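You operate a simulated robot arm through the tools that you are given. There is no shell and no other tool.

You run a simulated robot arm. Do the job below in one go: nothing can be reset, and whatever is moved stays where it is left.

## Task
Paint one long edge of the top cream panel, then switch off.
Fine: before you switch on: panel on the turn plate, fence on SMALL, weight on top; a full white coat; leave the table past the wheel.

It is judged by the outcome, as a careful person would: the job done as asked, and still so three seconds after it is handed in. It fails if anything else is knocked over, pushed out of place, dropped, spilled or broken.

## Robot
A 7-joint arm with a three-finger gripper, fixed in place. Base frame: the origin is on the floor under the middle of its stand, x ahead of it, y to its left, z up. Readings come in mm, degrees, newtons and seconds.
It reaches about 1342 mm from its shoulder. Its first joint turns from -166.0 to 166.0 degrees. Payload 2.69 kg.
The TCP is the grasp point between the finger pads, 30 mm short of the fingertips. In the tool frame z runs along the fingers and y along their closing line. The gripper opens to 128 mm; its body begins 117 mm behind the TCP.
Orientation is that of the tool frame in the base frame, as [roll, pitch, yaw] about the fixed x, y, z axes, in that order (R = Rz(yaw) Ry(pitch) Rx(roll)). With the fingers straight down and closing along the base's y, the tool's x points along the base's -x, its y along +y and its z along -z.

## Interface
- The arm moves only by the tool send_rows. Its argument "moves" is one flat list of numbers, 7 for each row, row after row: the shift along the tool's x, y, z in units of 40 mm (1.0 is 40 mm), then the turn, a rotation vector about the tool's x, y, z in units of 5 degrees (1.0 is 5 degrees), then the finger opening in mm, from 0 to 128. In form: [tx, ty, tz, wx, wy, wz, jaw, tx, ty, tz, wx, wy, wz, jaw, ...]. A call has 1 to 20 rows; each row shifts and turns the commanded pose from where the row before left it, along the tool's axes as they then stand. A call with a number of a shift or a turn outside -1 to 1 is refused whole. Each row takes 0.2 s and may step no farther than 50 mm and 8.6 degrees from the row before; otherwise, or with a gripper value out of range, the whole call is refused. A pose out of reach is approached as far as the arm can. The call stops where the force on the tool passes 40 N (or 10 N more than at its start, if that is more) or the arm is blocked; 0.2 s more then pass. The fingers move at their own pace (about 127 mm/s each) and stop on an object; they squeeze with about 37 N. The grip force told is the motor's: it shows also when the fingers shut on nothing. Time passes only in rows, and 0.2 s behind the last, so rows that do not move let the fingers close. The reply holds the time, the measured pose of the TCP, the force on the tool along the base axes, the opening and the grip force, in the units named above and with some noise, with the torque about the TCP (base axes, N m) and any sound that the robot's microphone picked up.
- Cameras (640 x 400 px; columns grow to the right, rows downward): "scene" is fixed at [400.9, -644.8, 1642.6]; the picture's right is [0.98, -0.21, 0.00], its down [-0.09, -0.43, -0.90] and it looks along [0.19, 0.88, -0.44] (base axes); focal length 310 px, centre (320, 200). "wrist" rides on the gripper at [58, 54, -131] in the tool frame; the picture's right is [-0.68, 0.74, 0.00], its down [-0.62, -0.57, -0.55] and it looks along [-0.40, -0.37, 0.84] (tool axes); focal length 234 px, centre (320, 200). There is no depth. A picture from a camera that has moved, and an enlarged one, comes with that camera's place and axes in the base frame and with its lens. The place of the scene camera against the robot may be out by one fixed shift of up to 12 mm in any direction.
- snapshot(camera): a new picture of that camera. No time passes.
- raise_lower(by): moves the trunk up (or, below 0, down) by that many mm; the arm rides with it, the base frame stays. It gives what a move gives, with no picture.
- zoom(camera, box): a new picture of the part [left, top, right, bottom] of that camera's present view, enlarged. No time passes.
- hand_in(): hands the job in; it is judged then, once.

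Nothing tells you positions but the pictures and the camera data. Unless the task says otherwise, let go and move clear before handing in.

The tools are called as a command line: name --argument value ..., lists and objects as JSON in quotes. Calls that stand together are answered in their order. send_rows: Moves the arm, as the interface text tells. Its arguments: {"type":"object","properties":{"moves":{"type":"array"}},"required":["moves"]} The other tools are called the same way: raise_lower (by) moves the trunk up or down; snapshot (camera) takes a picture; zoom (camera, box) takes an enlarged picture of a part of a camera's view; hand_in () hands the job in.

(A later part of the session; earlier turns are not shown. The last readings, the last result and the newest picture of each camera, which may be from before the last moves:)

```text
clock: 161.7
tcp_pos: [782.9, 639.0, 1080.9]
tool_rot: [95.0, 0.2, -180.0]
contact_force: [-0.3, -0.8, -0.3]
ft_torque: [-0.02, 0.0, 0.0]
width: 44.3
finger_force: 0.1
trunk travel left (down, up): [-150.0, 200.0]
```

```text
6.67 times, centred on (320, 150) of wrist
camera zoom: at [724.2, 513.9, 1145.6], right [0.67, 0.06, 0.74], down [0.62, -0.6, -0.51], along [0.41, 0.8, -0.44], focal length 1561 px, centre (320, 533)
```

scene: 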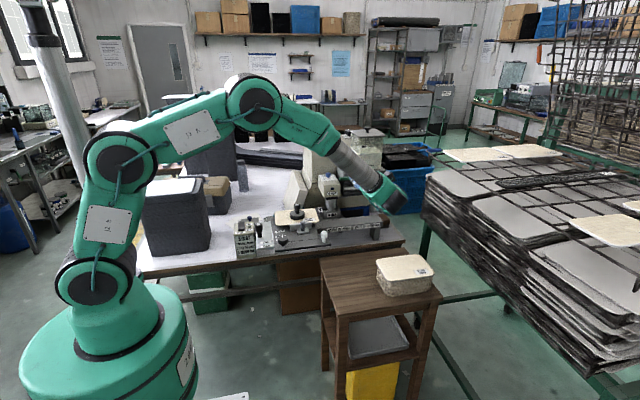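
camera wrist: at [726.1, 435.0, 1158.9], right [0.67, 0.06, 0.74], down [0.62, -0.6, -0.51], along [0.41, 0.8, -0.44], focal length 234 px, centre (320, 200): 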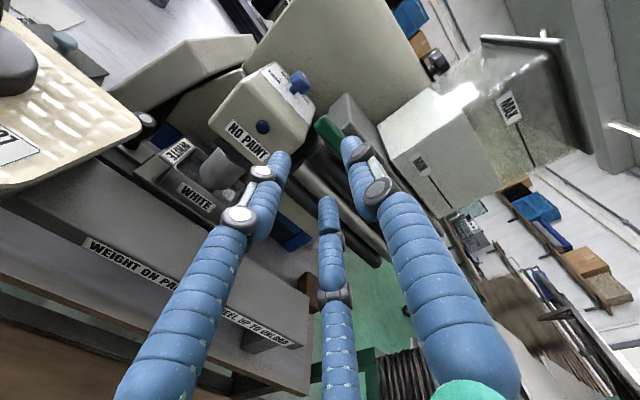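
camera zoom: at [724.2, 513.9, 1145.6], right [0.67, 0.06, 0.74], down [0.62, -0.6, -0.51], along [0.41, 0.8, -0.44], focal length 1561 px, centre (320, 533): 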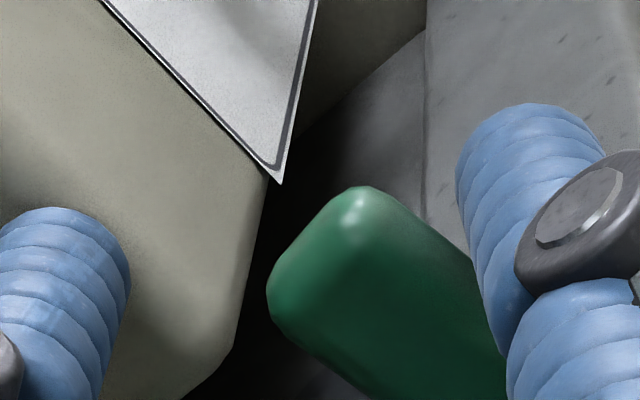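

send_rows --moves '[-0.03, -0.125, 0.011, 0, 0, 0, 44, -0.04, -0.125, 0.011, 0, 0, 0, 44]'

zoom --camera "wrist" --box '[230, 90, 390, 250]'

zoom --camera "scene" --box '[320, 196, 352, 216]'

```text
clock: 162.3
tcp_pos: [785.8, 637.9, 1070.5]
tool_rot: [95.1, 0.2, 180.0]
contact_force: [-0.1, 0.1, 0.3]
ft_torque: [-0.03, 0.0, -0.02]
width: 44.0
finger_force: 0.1
trunk travel left (down, up): [-150.0, 200.0]
```

```text
2.50 times, centred on (310, 170) of wrist
camera zoom: at [727.9, 512.8, 1136.0], right [0.67, 0.06, 0.74], down [0.62, -0.6, -0.51], along [0.41, 0.8, -0.44], focal length 585 px, centre (345, 275)
```

zoom: 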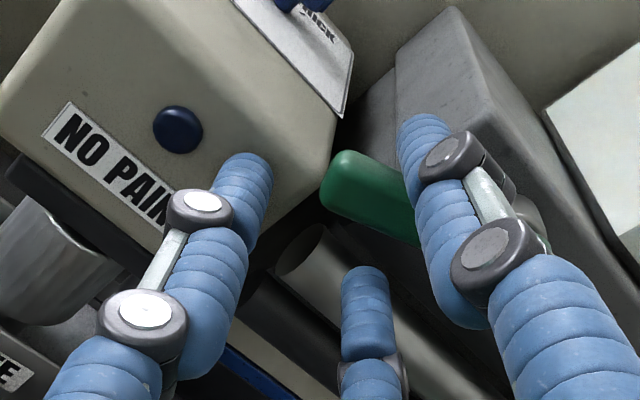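

```text
16.00 times, centred on (336, 206) of scene
camera zoom: at [400.9, -644.8, 1642.6], right [0.98, -0.21, 0.0], down [-0.09, -0.43, -0.9], along [0.19, 0.88, -0.44], focal length 4960 px, centre (64, 104)
```

zoom: 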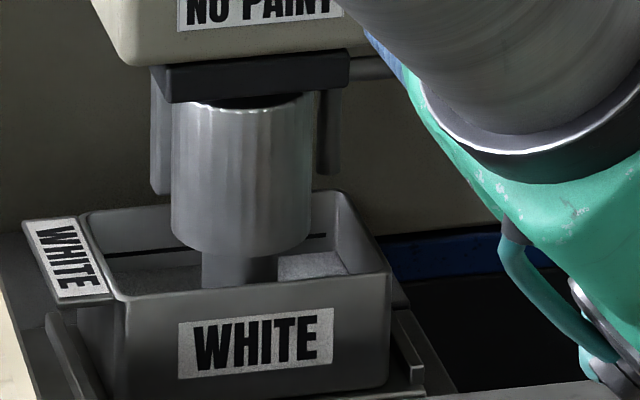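

send_rows --moves '[0, 0, 0, 0, 0, 0, 44, 0, 0, 0, 0, 0, 0, 44, 0, 0, 0, 0, 0, 0, 44, 0, 0, 0, 0, 0, 0, 44, 0, 0, 0, 0, 0, 0, 44]'

zoom --camera "scene" --box '[320, 196, 352, 216]'

zoom --camera "wrist" --box '[60, 120, 260, 260]'

```text
clock: 163.5
tcp_pos: [785.9, 637.8, 1071.2]
tool_rot: [94.9, 0.2, 180.0]
contact_force: [0.4, -1.0, -0.9]
ft_torque: [0.03, 0.01, 0.0]
width: 43.9
finger_force: 0.0
trunk travel left (down, up): [-150.0, 200.0]
```

```text
16.00 times, centred on (336, 206) of scene
camera zoom: at [400.9, -644.8, 1642.6], right [0.98, -0.21, 0.0], down [-0.09, -0.43, -0.9], along [0.19, 0.88, -0.44], focal length 4960 px, centre (64, 104)
```

zoom: 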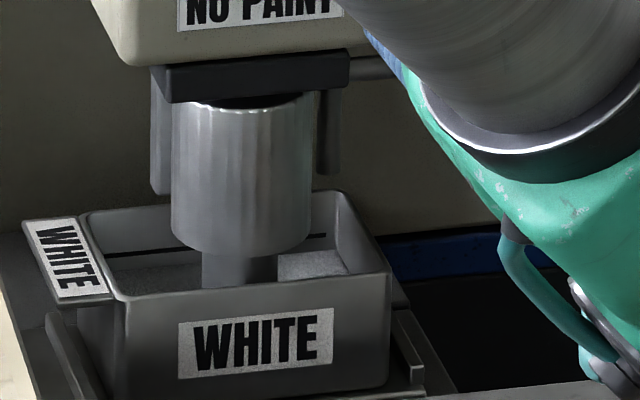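

```text
2.86 times, centred on (160, 190) of wrist
camera zoom: at [727.9, 512.9, 1136.1], right [0.67, 0.06, 0.74], down [0.62, -0.6, -0.51], along [0.41, 0.8, -0.44], focal length 669 px, centre (777, 229)
```

zoom: 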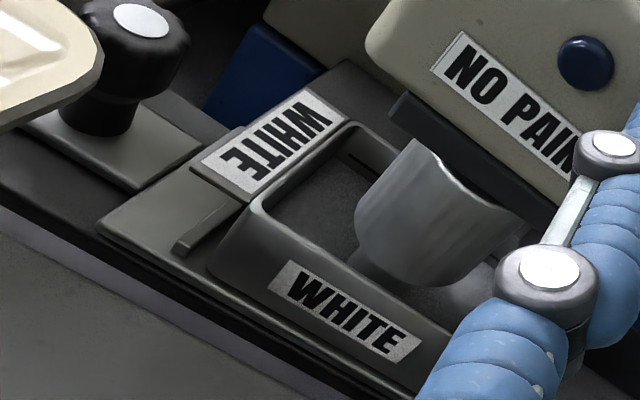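

send_rows --moves '[-0.04, -0.125, 0.011, 0, 0, 0, 44, -0.04, -0.125, 0.011, 0, 0, 0, 44, -0.05, -0.125, 0.011, 0, 0, 0, 44]'

zoom --camera "wrist" --box '[230, 90, 390, 250]'

zoom --camera "scene" --box '[320, 196, 352, 216]'

zoom --camera "wrist" --box '[60, 120, 260, 260]'

```text
clock: 164.3
tcp_pos: [792.2, 637.6, 1055.9]
tool_rot: [95.0, 0.2, 180.0]
contact_force: [0.8, 0.1, -0.3]
ft_torque: [0.0, 0.04, -0.02]
width: 44.1
finger_force: 0.1
trunk travel left (down, up): [-150.0, 200.0]
```

```text
2.50 times, centred on (310, 170) of wrist
camera zoom: at [732.6, 512.8, 1119.9], right [0.67, 0.06, 0.74], down [0.62, -0.6, -0.51], along [0.41, 0.8, -0.44], focal length 585 px, centre (345, 275)
```

zoom: 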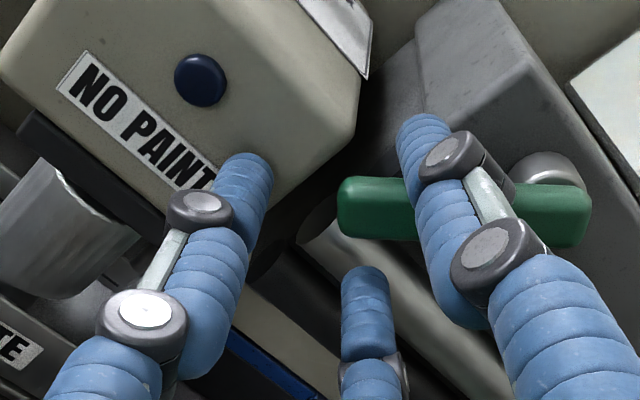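

```text
16.00 times, centred on (336, 206) of scene
camera zoom: at [400.9, -644.8, 1642.6], right [0.98, -0.21, 0.0], down [-0.09, -0.43, -0.9], along [0.19, 0.88, -0.44], focal length 4960 px, centre (64, 104)
```

zoom: 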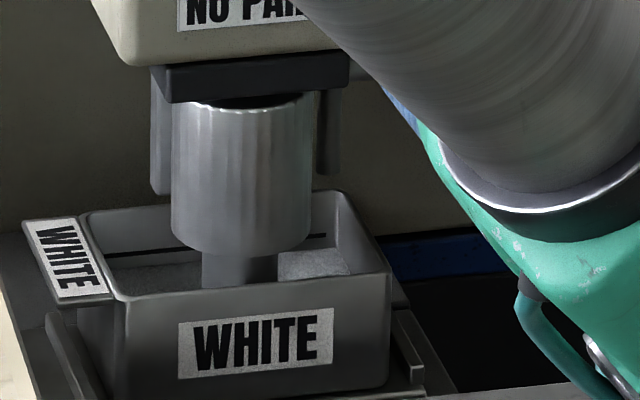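

```text
2.86 times, centred on (160, 190) of wrist
camera zoom: at [732.6, 512.8, 1119.9], right [0.67, 0.06, 0.74], down [0.62, -0.6, -0.51], along [0.41, 0.8, -0.44], focal length 669 px, centre (777, 229)
```

zoom: 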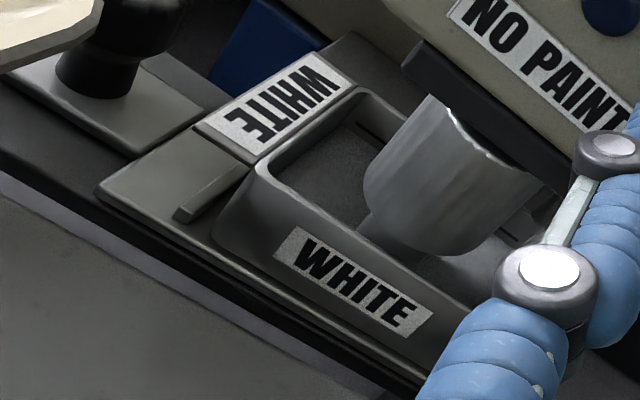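

send_rows --moves '[0, 0, 0, 0, 0, 0, 44, 0, 0, 0, 0, 0, 0, 44, 0, 0, 0, 0, 0, 0, 44, 0, 0, 0, 0, 0, 0, 44, 0, 0, 0, 0, 0, 0, 44]'

zoom --camera "scene" --box '[320, 196, 352, 216]'

zoom --camera "wrist" --box '[130, 140, 210, 220]'

zoom --camera "scene" --box '[335, 120, 400, 170]'

```text
clock: 165.5
tcp_pos: [791.6, 638.1, 1056.4]
tool_rot: [95.0, 0.2, -180.0]
contact_force: [-0.2, -0.3, 0.6]
ft_torque: [0.01, 0.01, -0.02]
width: 44.3
finger_force: 0.1
trunk travel left (down, up): [-150.0, 200.0]
```

```text
16.00 times, centred on (336, 206) of scene
camera zoom: at [400.9, -644.8, 1642.6], right [0.98, -0.21, 0.0], down [-0.09, -0.43, -0.9], along [0.19, 0.88, -0.44], focal length 4960 px, centre (64, 104)
```

zoom: 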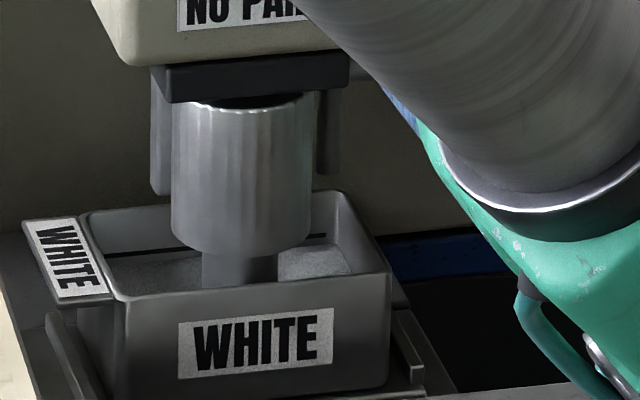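

```text
5.00 times, centred on (170, 180) of wrist
camera zoom: at [732.5, 512.9, 1119.9], right [0.67, 0.06, 0.74], down [0.62, -0.6, -0.51], along [0.41, 0.8, -0.44], focal length 1171 px, centre (1070, 300)
```

zoom: 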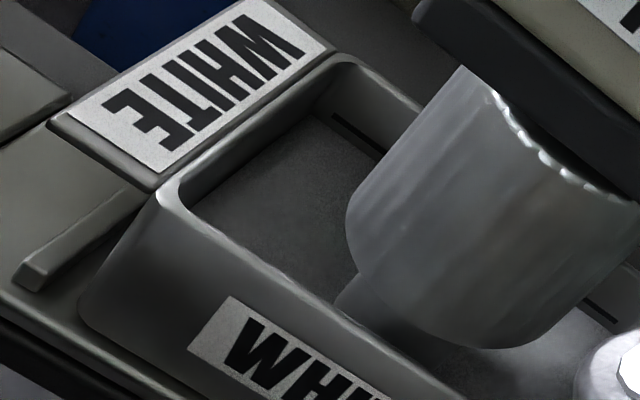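

```text
8.00 times, centred on (368, 145) of scene
camera zoom: at [400.9, -644.8, 1642.6], right [0.98, -0.21, 0.0], down [-0.09, -0.43, -0.9], along [0.19, 0.88, -0.44], focal length 2480 px, centre (-60, 640)
```

zoom: 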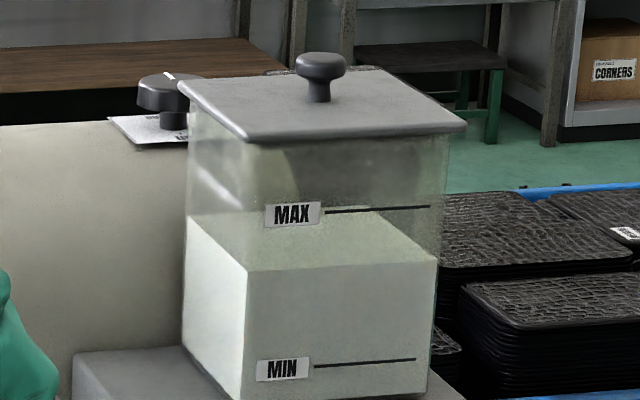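

The paint surface in the tray is slowly rising toward the line. I'll watch it closely in short waits.

zoom --camera "scene" --box '[324, 205, 342, 215]'

send_rows --moves '[0, 0, 0, 0, 0, 0, 44, 0, 0, 0, 0, 0, 0, 44]'

zoom --camera "scene" --box '[324, 205, 342, 215]'

```text
16.00 times, centred on (333, 210) of scene
camera zoom: at [400.9, -644.8, 1642.6], right [0.98, -0.21, 0.0], down [-0.09, -0.43, -0.9], along [0.19, 0.88, -0.44], focal length 4960 px, centre (112, 40)
```

zoom: 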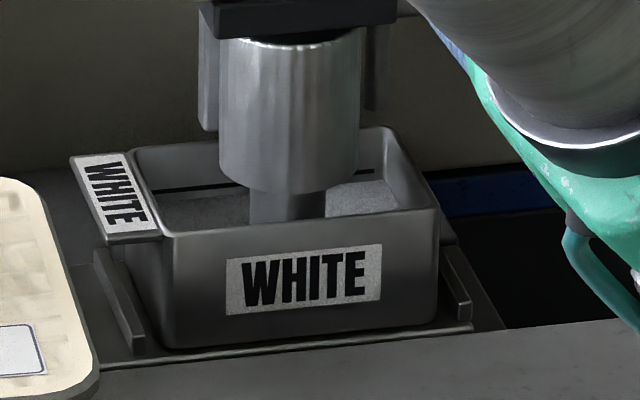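

```text
clock: 166.1
tcp_pos: [791.8, 637.4, 1054.4]
tool_rot: [95.0, 0.2, -179.9]
contact_force: [0.6, 1.0, -0.1]
ft_torque: [0.02, -0.01, 0.01]
width: 44.1
finger_force: 0.0
trunk travel left (down, up): [-150.0, 200.0]
```

```text
16.00 times, centred on (333, 210) of scene
camera zoom: at [400.9, -644.8, 1642.6], right [0.98, -0.21, 0.0], down [-0.09, -0.43, -0.9], along [0.19, 0.88, -0.44], focal length 4960 px, centre (112, 40)
```

zoom: 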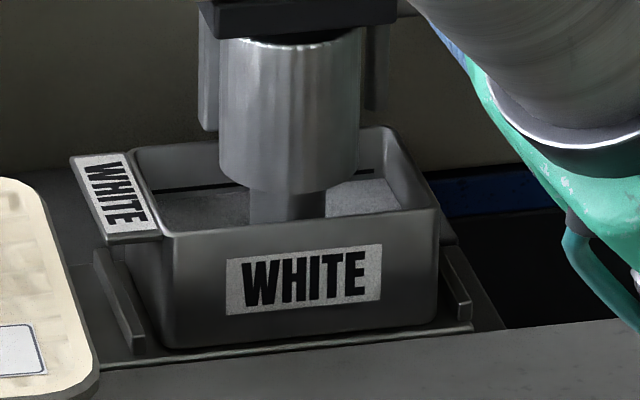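

send_rows --moves '[0, 0, 0, 0, 0, 0, 44, 0, 0, 0, 0, 0, 0, 44, 0, 0, 0, 0, 0, 0, 44, 0, 0, 0, 0, 0, 0, 44]'

zoom --camera "scene" --box '[324, 205, 342, 215]'

zoom --camera "wrist" --box '[130, 140, 210, 220]'

```text
clock: 167.1
tcp_pos: [791.4, 638.6, 1055.0]
tool_rot: [94.9, 0.3, 179.9]
contact_force: [-0.6, -0.5, 0.4]
ft_torque: [-0.02, -0.01, 0.0]
width: 44.1
finger_force: 0.0
trunk travel left (down, up): [-150.0, 200.0]
```

```text
16.00 times, centred on (333, 210) of scene
camera zoom: at [400.9, -644.8, 1642.6], right [0.98, -0.21, 0.0], down [-0.09, -0.43, -0.9], along [0.19, 0.88, -0.44], focal length 4960 px, centre (112, 40)
```

zoom: 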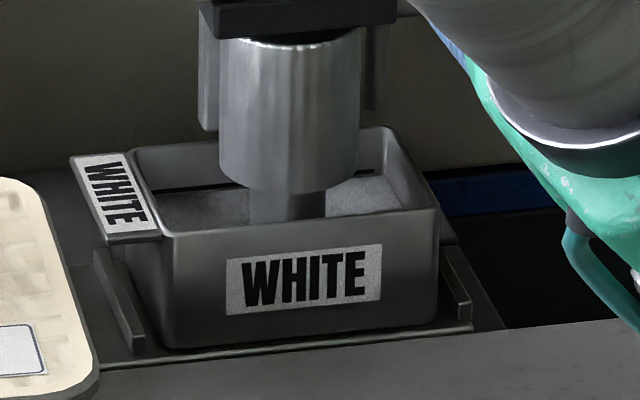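

```text
5.00 times, centred on (170, 180) of wrist
camera zoom: at [732.6, 512.9, 1119.9], right [0.67, 0.06, 0.74], down [0.62, -0.6, -0.51], along [0.41, 0.8, -0.44], focal length 1171 px, centre (1070, 300)
```

zoom: 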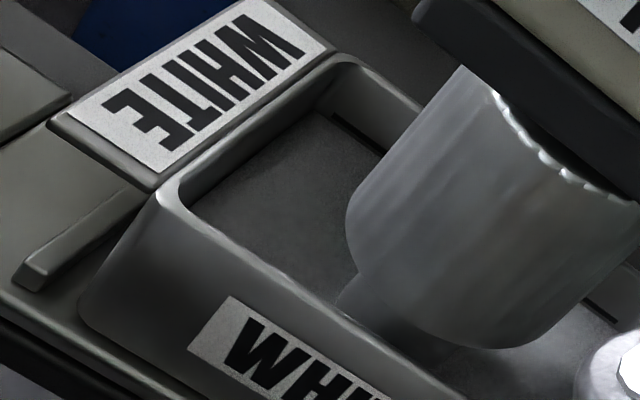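

Nearly at the line. One more short wait, then closing by lifting the lever back.

send_rows --moves '[0, 0, 0, 0, 0, 0, 44, 0.11, 0.548, -0.048, 0, 0, 0, 44, 0.11, 0.548, -0.048, 0, 0, 0, 44]'

zoom --camera "scene" --box '[324, 205, 342, 215]'

zoom --camera "wrist" --box '[230, 90, 390, 250]'

zoom --camera "wrist" --box '[100, 140, 200, 220]'

```text
clock: 167.9
tcp_pos: [783.1, 636.0, 1099.2]
tool_rot: [95.1, 0.1, -179.9]
contact_force: [-1.0, 0.1, -1.8]
ft_torque: [0.15, 0.0, -0.08]
width: 43.9
finger_force: 0.0
trunk travel left (down, up): [-150.0, 200.0]
```

```text
16.00 times, centred on (333, 210) of scene
camera zoom: at [400.9, -644.8, 1642.6], right [0.98, -0.21, 0.0], down [-0.09, -0.43, -0.9], along [0.19, 0.88, -0.44], focal length 4960 px, centre (112, 40)
```

zoom: 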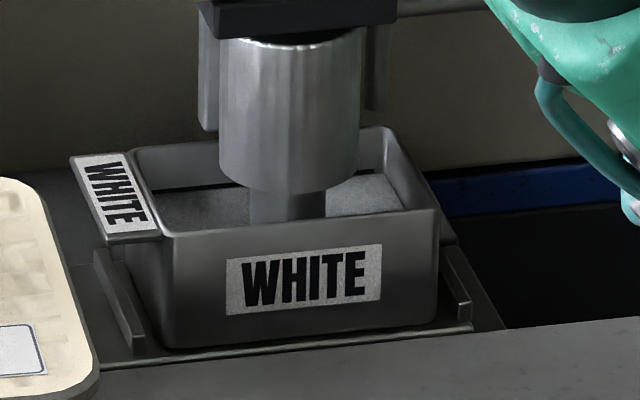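

```text
2.50 times, centred on (310, 170) of wrist
camera zoom: at [724.0, 512.1, 1163.3], right [0.68, 0.06, 0.73], down [0.62, -0.6, -0.51], along [0.41, 0.8, -0.44], focal length 585 px, centre (345, 275)
```

zoom: 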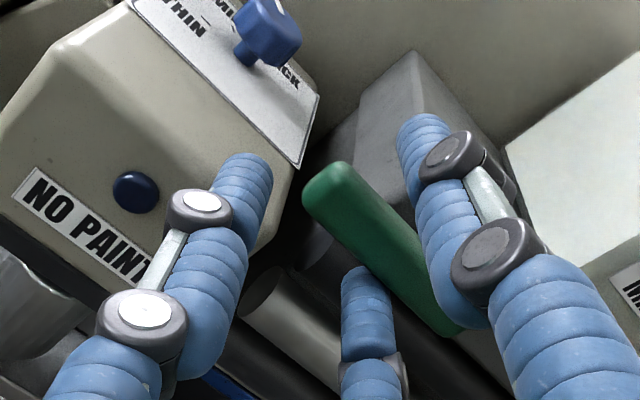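

```text
5.00 times, centred on (150, 180) of wrist
camera zoom: at [724.0, 512.1, 1163.3], right [0.68, 0.06, 0.73], down [0.62, -0.6, -0.51], along [0.41, 0.8, -0.44], focal length 1171 px, centre (1170, 300)
```

zoom: 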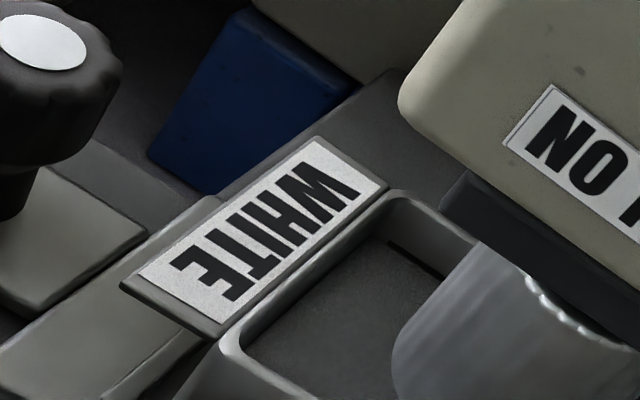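

send_rows --moves '[0, 0.075, -0.006, 0, 0, 0, 44]'

send_rows --moves '[0, 0.05, -0.004, 0, 0, 0, 44]'

zoom --camera "scene" --box '[324, 205, 342, 215]'

zoom --camera "wrist" --box '[230, 90, 390, 250]'

```text
clock: 168.3
tcp_pos: [783.2, 637.3, 1099.7]
tool_rot: [95.2, 0.1, 179.9]
contact_force: [-2.1, 0.3, -10.6]
ft_torque: [-0.14, 0.32, 0.05]
width: 46.1
finger_force: 1.6
trunk travel left (down, up): [-150.0, 200.0]
```

```text
clock: 168.7
tcp_pos: [783.4, 637.5, 1100.2]
tool_rot: [95.3, 0.0, -180.0]
contact_force: [-4.3, -4.4, -19.5]
ft_torque: [-0.34, 0.6, -0.06]
width: 47.7
finger_force: 2.4
trunk travel left (down, up): [-150.0, 200.0]
```

```text
16.00 times, centred on (333, 210) of scene
camera zoom: at [400.9, -644.8, 1642.6], right [0.98, -0.21, 0.0], down [-0.09, -0.43, -0.9], along [0.19, 0.88, -0.44], focal length 4960 px, centre (112, 40)
```

zoom: 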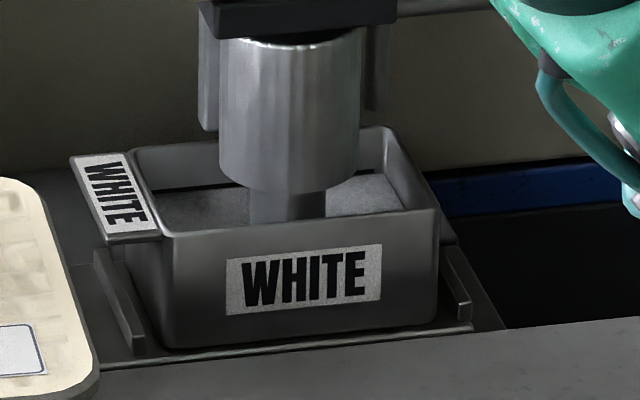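

```text
2.50 times, centred on (310, 170) of wrist
camera zoom: at [724.3, 512.5, 1164.9], right [0.68, 0.07, 0.73], down [0.61, -0.6, -0.51], along [0.4, 0.8, -0.45], focal length 585 px, centre (345, 275)
```

zoom: 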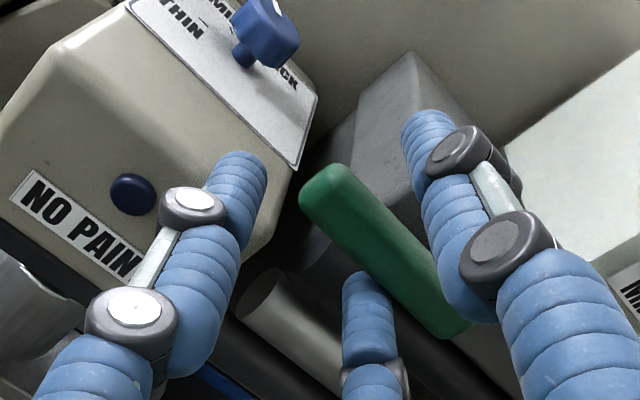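

send_rows --moves '[0, -0.12, 0.01, 0, 0, 0, 44, 0, -0.06, 0.005, 0, 0, 0, 44]'

zoom --camera "wrist" --box '[145, 160, 185, 200]'

zoom --camera "scene" --box '[324, 205, 342, 215]'

```text
clock: 169.3
tcp_pos: [784.5, 637.9, 1099.8]
tool_rot: [94.9, 0.3, 179.9]
contact_force: [1.4, -0.4, -3.9]
ft_torque: [-0.04, 0.08, -0.01]
width: 46.3
finger_force: 1.6
trunk travel left (down, up): [-150.0, 200.0]
```

```text
10.00 times, centred on (165, 180) of wrist
camera zoom: at [725.1, 514.0, 1163.0], right [0.67, 0.06, 0.74], down [0.62, -0.6, -0.51], along [0.41, 0.8, -0.44], focal length 2342 px, centre (1870, 400)
```

zoom: 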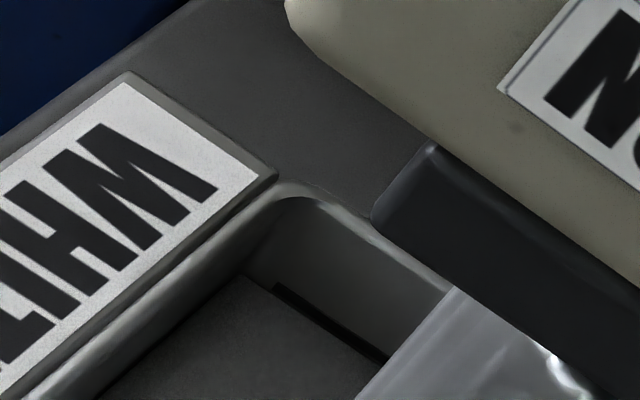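

```text
16.00 times, centred on (333, 210) of scene
camera zoom: at [400.9, -644.8, 1642.6], right [0.98, -0.21, 0.0], down [-0.09, -0.43, -0.9], along [0.19, 0.88, -0.44], focal length 4960 px, centre (112, 40)
```

zoom: 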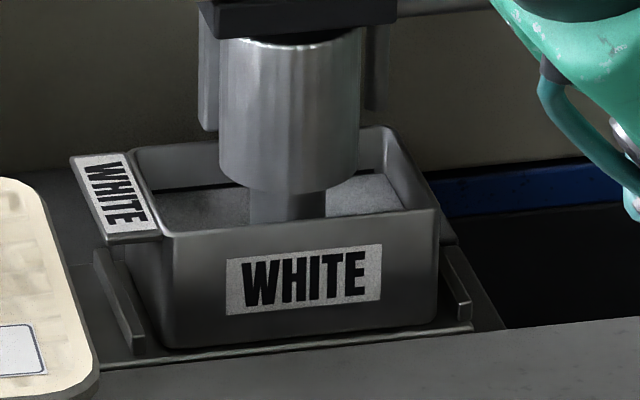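

The paint surface now touches the line and the lever is back at its closed stop. Backing the fingers out without disturbing it.

send_rows --moves '[0, -0.1, 0.009, 0, 0, 0, 46, 0, -0.04, -0.4, 0, 0, 0, 46, 0, -0.06, -0.7, 0, 0, 0, 46, 0, -0.08, -0.9, 0, 0, 0, 46, 0, -0.08, -0.9, 0, 0, 0, 46, 0, 0.2, -0.9, 0, 0, 0, 46]'

zoom --camera "scene" --box '[315, 150, 405, 220]'

zoom --camera "wrist" --box '[120, 60, 340, 220]'

```text
clock: 170.7
tcp_pos: [783.4, 484.1, 1103.7]
tool_rot: [95.0, 0.0, -180.0]
contact_force: [0.2, 0.3, -0.5]
ft_torque: [0.05, 0.02, 0.06]
width: 45.9
finger_force: 0.0
trunk travel left (down, up): [-150.0, 200.0]
```

```text
5.71 times, centred on (360, 185) of scene
camera zoom: at [400.9, -644.8, 1642.6], right [0.98, -0.21, 0.0], down [-0.09, -0.43, -0.9], along [0.19, 0.88, -0.44], focal length 1771 px, centre (91, 286)
```

zoom: 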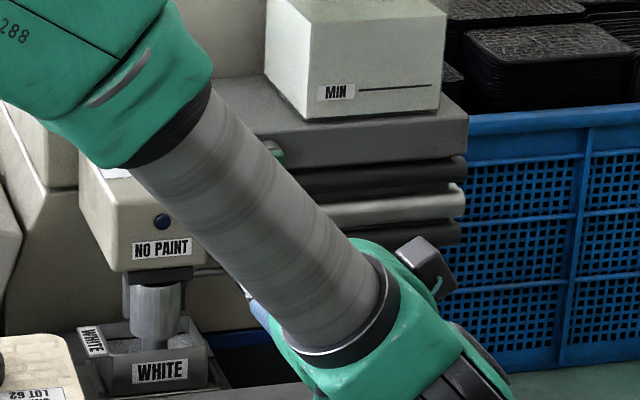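

```text
2.50 times, centred on (230, 140) of wrist
camera zoom: at [724.8, 359.8, 1167.5], right [0.67, 0.06, 0.74], down [0.62, -0.6, -0.51], along [0.41, 0.8, -0.44], focal length 585 px, centre (545, 350)
```

zoom: 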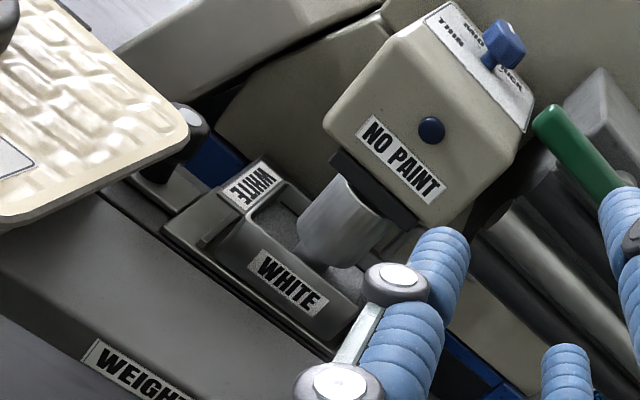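

Lever horizontal (closed), tray full to the line. Now back to the down-pointing pose and over to the MAIN box.

send_rows --moves '[0, 0.3, -0.5, 0, 0, 0, 46, 0, 0, 0, 1, 0, 0, 30, 0, 0, 0, 1, 0, 0, 10, 0, 0, 0, 1, 0, 0, 0, 0, 0, 0, 1, 0, 0, 0, 0, 0, 0, 1, 0, 0, 0, 0, 0, 0, 1, 0, 0, 0, 0, 0, 0, 1, 0, 0, 0, 0, 0, 0, 1, 0, 0, 0, 0, 0, 0, 1, 0, 0, 0, 0, 0, 0, 1, 0, 0, 0, 0, 0, 0, 1, 0, 0, 0, 0, 0, 0, 1, 0, 0, 0, 0, 0, 0, 1, 0, 0, 0, 0, 0, 0, 1, 0, 0, 0, 0, 0, 0, 1, 0, 0, 0, 0, 0, 0, 1, 0, 0, 0, 0, 0, 0, 1, 0, 0, 0]'

send_rows --moves '[0.8, 0.3, -0.3, 0, 0, 0, 0, 0.8, 0.3, -0.3, 0, 0, 0, 0, 0.8, 0.3, -0.2, 0, 0, 0, 0, 0.8, 0.3, 0, 0, 0, 0, 0, 0.8, 0.3, 0, 0, 0, 0, 0, 0.8, 0.3, 0, 0, 0, 0, 0, 0.8, 0.3, 0, 0, 0, 0, 0, 0.8, 0.3, 0, 0, 0, 0, 0, 0.8, 0.3, 0, 0, 0, 0, 0, 0.8, 0.3, 0, 0, 0, 0, 0, 0.8, 0.3, 0, 0, 0, 0, 0, 0.8, 0.3, 0, 0, 0, 0, 0, 0.8, 0.3, 0, 0, 0, 0, 0, 0.8, 0.3, 0, 0, 0, 0, 0, 0.8, 0.3, 0, 0, 0, 0, 0]'

snapshot --camera "wrist"

snapshot --camera "scene"

```text
clock: 174.5
tcp_pos: [784.3, 466.7, 1116.7]
tool_rot: [-179.8, 0.2, -180.0]
contact_force: [-0.3, -0.8, 0.5]
ft_torque: [0.04, 0.04, 0.0]
width: 2.3
finger_force: 31.6
trunk travel left (down, up): [-150.0, 200.0]
```

```text
clock: 177.7
tcp_pos: [299.5, 648.7, 1148.2]
tool_rot: [180.0, 0.2, 180.0]
contact_force: [-0.4, 0.5, 0.0]
ft_torque: [0.0, 0.03, 0.02]
width: 2.1
finger_force: 30.9
trunk travel left (down, up): [-150.0, 200.0]
```

```text
taken
camera wrist: at [240.9, 703.0, 1278.8], right [0.68, 0.74, 0.0], down [0.61, -0.57, 0.55], along [0.41, -0.37, -0.83], focal length 234 px, centre (320, 200)
```

wrist: 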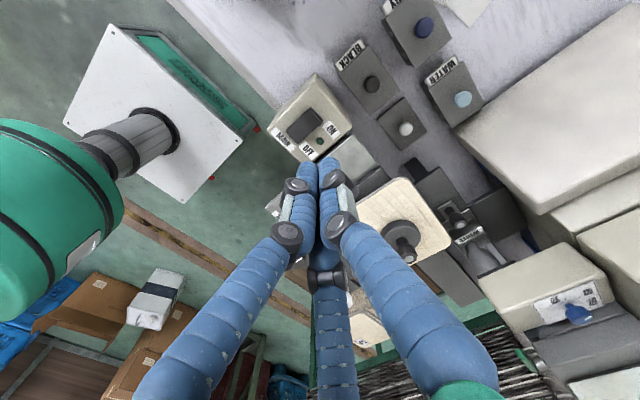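

```text
taken
```

scene: 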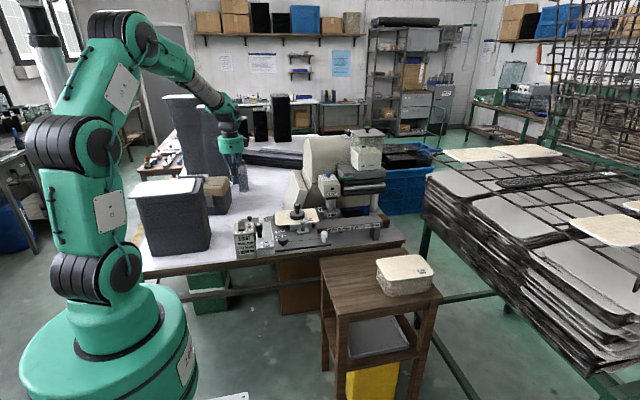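

zoom --camera "wrist" --box '[250, 60, 370, 180]'

zoom --camera "scene" --box '[230, 212, 262, 236]'

zoom --camera "wrist" --box '[340, 150, 640, 340]'

```text
3.33 times, centred on (310, 120) of wrist
camera zoom: at [240.9, 703.0, 1278.8], right [0.68, 0.74, 0.0], down [0.61, -0.57, 0.55], along [0.41, -0.37, -0.83], focal length 781 px, centre (353, 467)
```

zoom: 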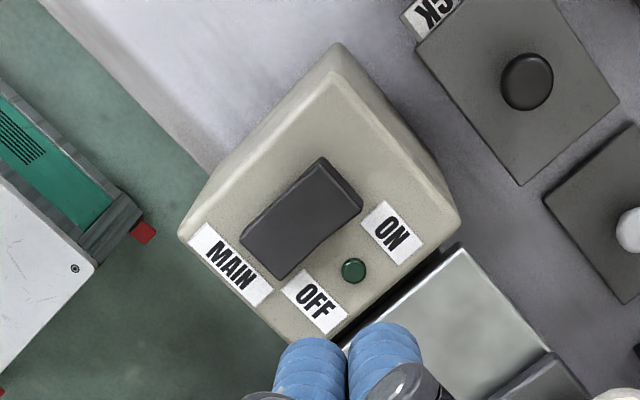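

```text
16.00 times, centred on (246, 224) of scene
camera zoom: at [400.9, -644.8, 1642.6], right [0.98, -0.21, 0.0], down [-0.09, -0.43, -0.9], along [0.19, 0.88, -0.44], focal length 4960 px, centre (1504, -184)
```

zoom: 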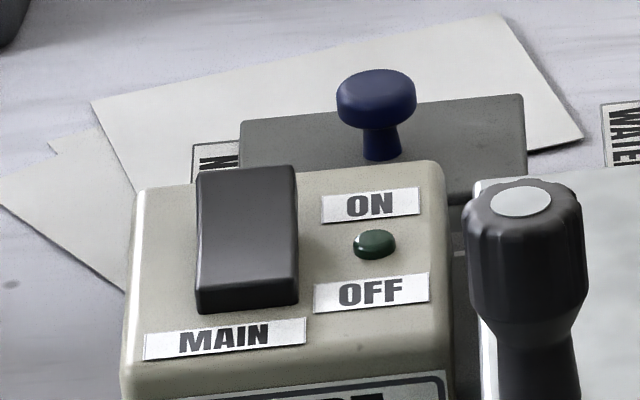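

```text
2.11 times, centred on (490, 245) of wrist
camera zoom: at [240.9, 703.0, 1278.8], right [0.68, 0.74, 0.0], down [0.61, -0.57, 0.55], along [0.41, -0.37, -0.83], focal length 493 px, centre (-38, 105)
```

zoom: 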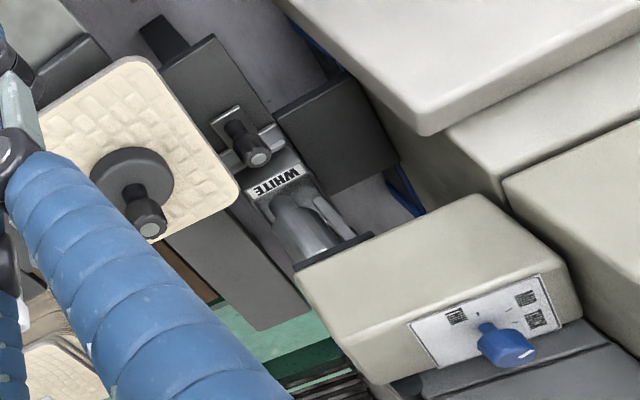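

The rocker spans y 592–643 at x≈300; ON is its +y end. I'll press there with closed fingertips.

send_rows --moves '[0, -0.39, 0.8, 0, 0, 0, 0, 0, 0, 0.8, 0, 0, 0, 0, 0, 0, 0.8, 0, 0, 0, 0, 0, 0, 0.8, 0, 0, 0, 0, 0, 0, 0.8, 0, 0, 0, 0]'

zoom --camera "wrist" --box '[240, 80, 400, 240]'

zoom --camera "scene" --box '[225, 200, 275, 240]'

```text
clock: 178.9
tcp_pos: [302.8, 629.6, 984.7]
tool_rot: [-180.0, 0.2, -180.0]
contact_force: [0.7, -0.4, -0.4]
ft_torque: [0.04, 0.02, -0.03]
width: 2.1
finger_force: 31.1
trunk travel left (down, up): [-150.0, 200.0]
```

```text
2.50 times, centred on (320, 160) of wrist
camera zoom: at [244.1, 685.9, 1116.1], right [0.68, 0.74, 0.0], down [0.61, -0.57, 0.55], along [0.41, -0.37, -0.83], focal length 585 px, centre (320, 300)
```

zoom: 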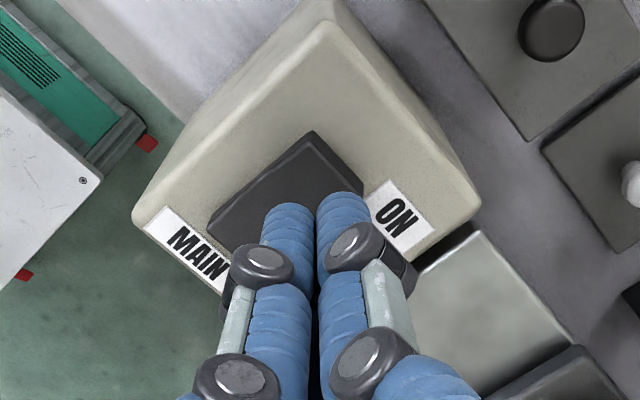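

```text
10.00 times, centred on (250, 220) of scene
camera zoom: at [400.9, -644.8, 1642.6], right [0.98, -0.21, 0.0], down [-0.09, -0.43, -0.9], along [0.19, 0.88, -0.44], focal length 3100 px, centre (1020, 0)
```

zoom: 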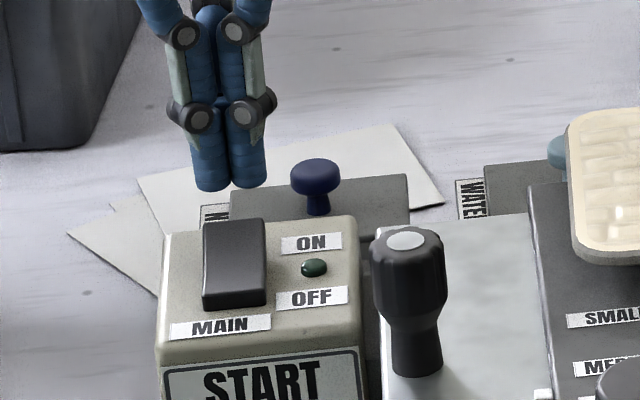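

send_rows --moves '[0.08, 0, 0.3, 0, 0, 0, 0, 0, 0, 0.2, 0, 0, 0, 0]'

send_rows --moves '[0, 0, 0.1, 0, 0, 0, 0]'

zoom --camera "scene" --box '[225, 200, 275, 240]'

```text
clock: 179.5
tcp_pos: [300.5, 630.8, 966.7]
tool_rot: [180.0, 0.2, 179.9]
contact_force: [-0.6, -0.2, 0.4]
ft_torque: [0.02, -0.02, 0.0]
width: 2.1
finger_force: 32.0
trunk travel left (down, up): [-150.0, 200.0]
```

```text
clock: 179.9
tcp_pos: [300.6, 632.5, 963.8]
tool_rot: [-180.0, 0.2, -180.0]
contact_force: [0.0, 0.1, -0.5]
ft_torque: [-0.01, 0.02, -0.02]
width: 1.9
finger_force: 31.3
trunk travel left (down, up): [-150.0, 200.0]
```

```text
10.00 times, centred on (250, 220) of scene
camera zoom: at [400.9, -644.8, 1642.6], right [0.98, -0.21, 0.0], down [-0.09, -0.43, -0.9], along [0.19, 0.88, -0.44], focal length 3100 px, centre (1020, 0)
```

zoom: 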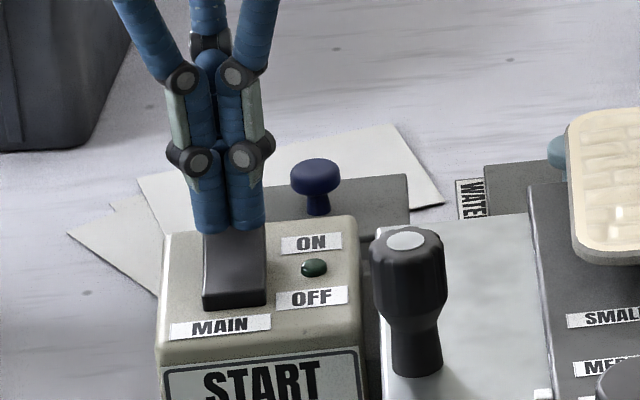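

send_rows --moves '[0, 0, 0.1, 0, 0, 0, 0]'

send_rows --moves '[0, 0, 0.1, 0, 0, 0, 0]'

send_rows --moves '[0, 0, 0.075, 0, 0, 0, 0]'

zoom --camera "scene" --box '[225, 200, 275, 240]'

```text
clock: 180.3
tcp_pos: [299.5, 631.2, 959.0]
tool_rot: [-179.9, 0.3, -179.9]
contact_force: [-0.4, -0.7, -0.1]
ft_torque: [0.01, 0.0, -0.01]
width: 1.8
finger_force: 30.8
trunk travel left (down, up): [-150.0, 200.0]
```

```text
clock: 180.7
tcp_pos: [300.4, 633.3, 955.1]
tool_rot: [180.0, 0.1, -180.0]
contact_force: [-0.2, 1.8, 0.9]
ft_torque: [0.12, -0.03, -0.03]
width: 2.2
finger_force: 30.9
trunk travel left (down, up): [-150.0, 200.0]
```

```text
clock: 181.1
tcp_pos: [301.4, 633.9, 954.8]
tool_rot: [179.9, 0.2, -180.0]
contact_force: [-1.3, -2.5, 16.6]
ft_torque: [-0.28, 0.06, 0.03]
width: 2.2
finger_force: 31.2
trunk travel left (down, up): [-150.0, 200.0]
```

```text
10.00 times, centred on (250, 220) of scene
camera zoom: at [400.9, -644.8, 1642.6], right [0.98, -0.21, 0.0], down [-0.09, -0.43, -0.9], along [0.19, 0.88, -0.44], focal length 3100 px, centre (1020, 0)
```

zoom: 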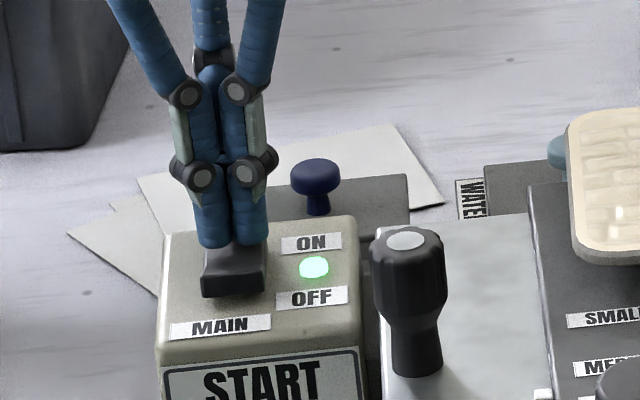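

MAIN is on (green lamp lit). Lifting off and checking the machine (NO PAINT lamp, wheel).

send_rows --moves '[0, 0, -0.3, 0, 0, 0, 0, 0, 0, -0.8, 0, 0, 0, 0, 0, 0, -0.8, 0, 0, 0, 0, 0, 0, -0.8, 0, 0, 0, 0]'

zoom --camera "scene" --box '[225, 190, 305, 250]'

zoom --camera "scene" --box '[315, 165, 365, 215]'

zoom --camera "scene" --box '[322, 200, 344, 215]'

```text
clock: 182.1
tcp_pos: [300.8, 631.8, 1060.0]
tool_rot: [-180.0, 0.1, 180.0]
contact_force: [-0.1, 0.3, 0.2]
ft_torque: [0.01, 0.0, 0.0]
width: 2.0
finger_force: 30.9
trunk travel left (down, up): [-150.0, 200.0]
```

```text
6.67 times, centred on (265, 220) of scene
camera zoom: at [400.9, -644.8, 1642.6], right [0.98, -0.21, 0.0], down [-0.09, -0.43, -0.9], along [0.19, 0.88, -0.44], focal length 2066 px, centre (687, 67)
```

zoom: 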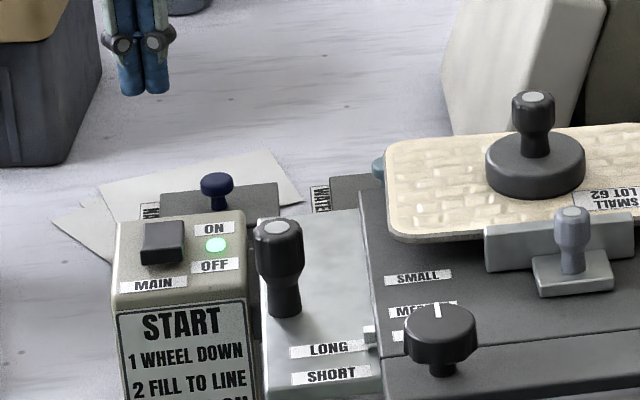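

```text
8.00 times, centred on (340, 190) of scene
camera zoom: at [400.9, -644.8, 1642.6], right [0.98, -0.21, 0.0], down [-0.09, -0.43, -0.9], along [0.19, 0.88, -0.44], focal length 2480 px, centre (160, 280)
```

zoom: 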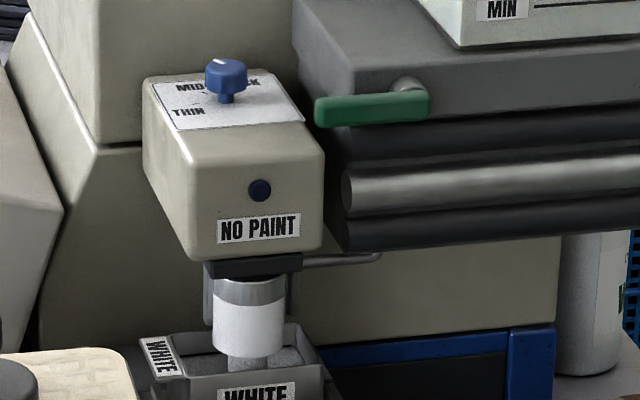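

```text
16.00 times, centred on (333, 208) of scene
camera zoom: at [400.9, -644.8, 1642.6], right [0.98, -0.21, 0.0], down [-0.09, -0.43, -0.9], along [0.19, 0.88, -0.44], focal length 4960 px, centre (112, 80)
```

zoom: 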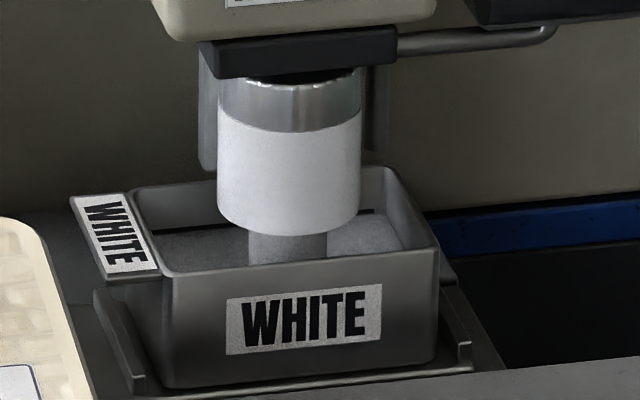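

The wheel is turning and coated white, and the NO PAINT lamp is dark. I'll rotate the wrist so two fingers sit behind the carriage handle for a slow push to the right.

send_rows --moves '[0, 0, -0.5, 0, 0, -1, 20, 0, 0, -0.5, 0, 0, -1, 40, 0, 0, 0, 0, 0, -1, 60, 0, 0, 0, 0, 0, -1, 60, 0, 0, 0, 0, 0, -1, 60, 0, 0, 0, 0, 0, -1, 60, 0, 0, 0, 0, 0, -1, 60, 0, 0, 0, 0, 0, -1, 60, 0, 0, 0, 0, 0, -1, 60, 0, 0, 0, 0, 0, -1, 60, 0, 0, 0, 0, 0, -1, 60, 0, 0, 0, 0, 0, -1, 60, 0, 0, 0, 0, 0, -1, 60, 0, 0, 0, 0, 0, -1, 60, 0, 0, 0, 0, 0, -1, 60]'

send_rows --moves '[0, 0, 0, 0, 0, -1, 60, 0, 0, 0, 0, 0, -1, 60, 0, 0, 0, 0, 0, -1, 60, 0, 0, 0, 0, 0, -1, 60, 0, 0, 0, 0, 0, -1, 60, 0, 0, 0, 0, 0, -1, 60, 0, 0, 0, 0, 0, -1, 60, 0, 0, 0, 0, 0, -1, 60, 0, 0, 0, 0, 0, -1, 60, 0, 0, 0, 0, 0, -1, 60, 0, 0, 0, 0, 0, -1, 60, 0, 0, 0, 0, 0, -1, 60, 0, 0, 0, 0, 0, -1, 60, 0, 0, 0, 0, 0, -1, 60, 0, 0, 0, 0, 0, -1, 60]'

snapshot --camera "wrist"

```text
clock: 185.3
tcp_pos: [300.6, 632.3, 1101.3]
tool_rot: [-179.8, 0.0, -104.8]
contact_force: [0.3, -0.6, 0.0]
ft_torque: [0.04, 0.0, 0.02]
width: 60.0
finger_force: 0.1
trunk travel left (down, up): [-150.0, 200.0]
```

```text
clock: 188.5
tcp_pos: [299.4, 632.0, 1102.0]
tool_rot: [-179.9, -0.2, -30.0]
contact_force: [0.5, 0.4, -0.9]
ft_torque: [-0.03, -0.01, 0.01]
width: 60.4
finger_force: 0.2
trunk travel left (down, up): [-150.0, 200.0]
```

```text
taken
camera wrist: at [323.4, 558.0, 1232.1], right [-0.95, -0.3, 0.0], down [-0.25, 0.8, 0.55], along [-0.16, 0.52, -0.84], focal length 234 px, centre (320, 200)
```

wrist: 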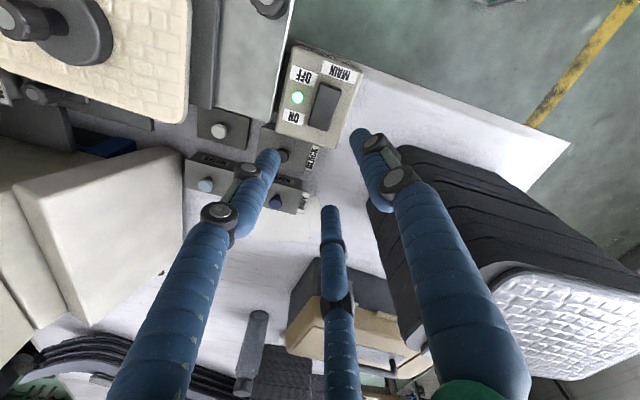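

send_rows --moves '[0.748, 0.276, 0.1, 0, 0, 0, 60, 0.748, 0.276, 0.1, 0, 0, 0, 60, 0.748, 0.276, 0.1, 0, 0, 0, 60, 0.748, 0.276, 0.1, 0, 0, 0, 60]'

snapshot --camera "wrist"

zoom --camera "wrist" --box '[250, 80, 390, 220]'

zoom --camera "scene" --box '[230, 180, 320, 250]'

```text
clock: 189.5
tcp_pos: [384.9, 537.3, 1088.0]
tool_rot: [-180.0, -0.2, -30.1]
contact_force: [-0.7, 0.3, -0.1]
ft_torque: [-0.04, -0.01, 0.0]
width: 60.3
finger_force: 0.1
trunk travel left (down, up): [-150.0, 200.0]
```

```text
taken
camera wrist: at [408.7, 461.4, 1218.7], right [-0.95, -0.3, 0.0], down [-0.25, 0.8, 0.55], along [-0.16, 0.52, -0.84], focal length 234 px, centre (320, 200)
```

wrist: 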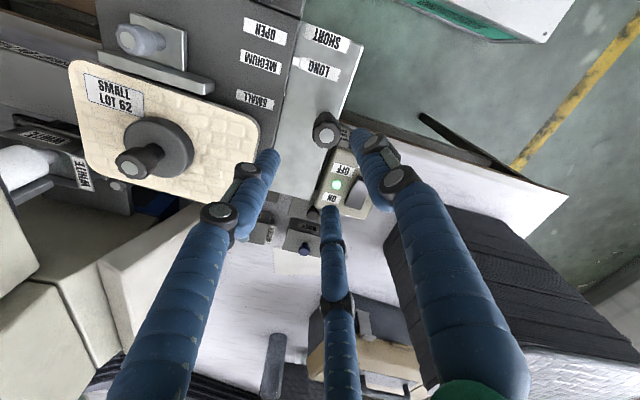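

```text
2.86 times, centred on (320, 150) of wrist
camera zoom: at [408.7, 461.4, 1218.7], right [-0.95, -0.3, 0.0], down [-0.25, 0.8, 0.55], along [-0.16, 0.52, -0.84], focal length 669 px, centre (320, 343)
```

zoom: 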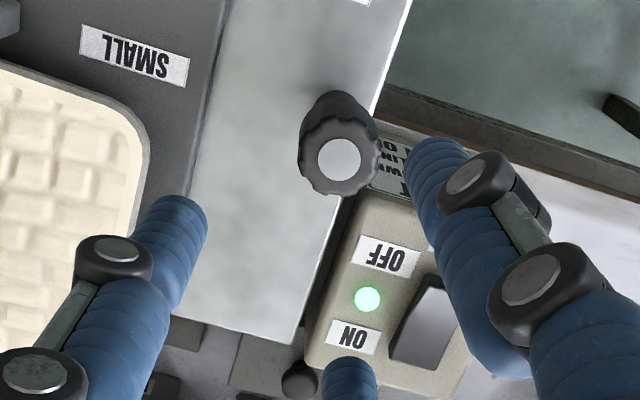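

```text
5.71 times, centred on (275, 215) of scene
camera zoom: at [400.9, -644.8, 1642.6], right [0.98, -0.21, 0.0], down [-0.09, -0.43, -0.9], along [0.19, 0.88, -0.44], focal length 1771 px, centre (577, 114)
```

zoom: 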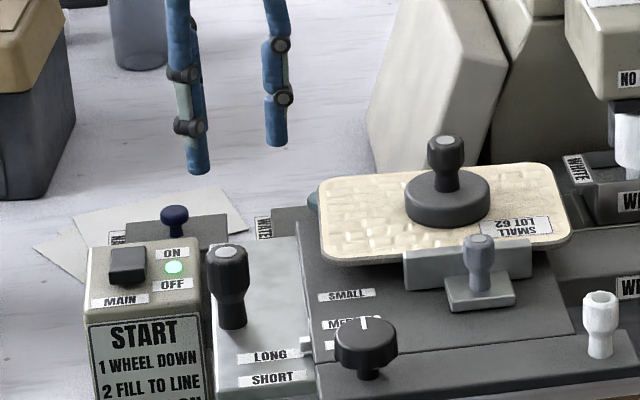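

send_rows --moves '[-0.1, 0.173, 0.5, 0, 0, 0, 56, 0, 0, 0.6, 0, 0, 0, 56, 0, 0, 0.6, 0, 0, 0, 56, 0, 0, 0.6, 0, 0, 0, 56]'

zoom --camera "wrist" --box '[240, 100, 400, 260]'

zoom --camera "scene" --box '[235, 195, 305, 250]'

```text
clock: 190.5
tcp_pos: [377.4, 531.0, 995.4]
tool_rot: [-179.9, -0.3, -30.0]
contact_force: [-0.2, -0.2, 0.4]
ft_torque: [0.05, 0.01, -0.02]
width: 55.9
finger_force: 0.0
trunk travel left (down, up): [-150.0, 200.0]
```

```text
2.50 times, centred on (320, 180) of wrist
camera zoom: at [401.0, 455.2, 1126.3], right [-0.95, -0.3, 0.0], down [-0.25, 0.8, 0.55], along [-0.16, 0.52, -0.84], focal length 585 px, centre (320, 250)
```

zoom: 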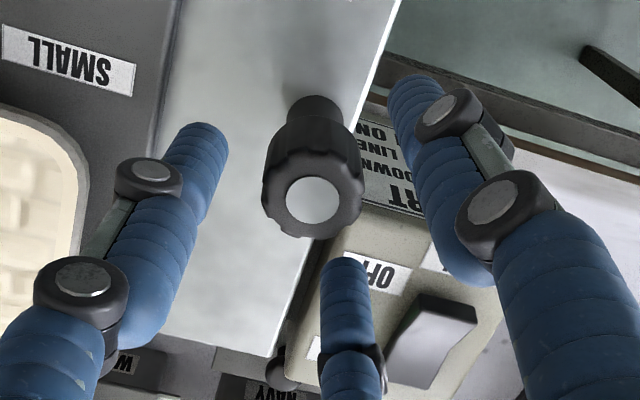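

```text
7.27 times, centred on (270, 222) of scene
camera zoom: at [400.9, -644.8, 1642.6], right [0.98, -0.21, 0.0], down [-0.09, -0.43, -0.9], along [0.19, 0.88, -0.44], focal length 2254 px, centre (684, 36)
```

zoom: 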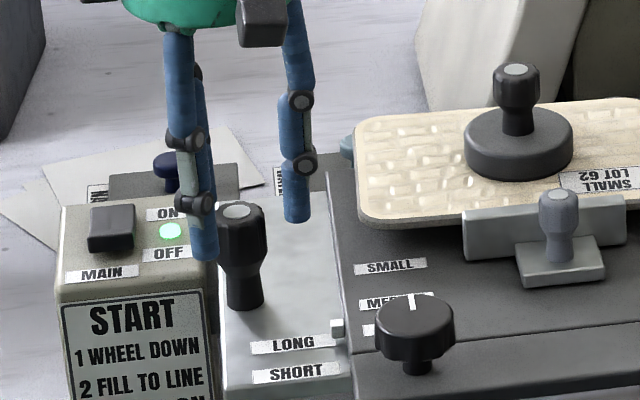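

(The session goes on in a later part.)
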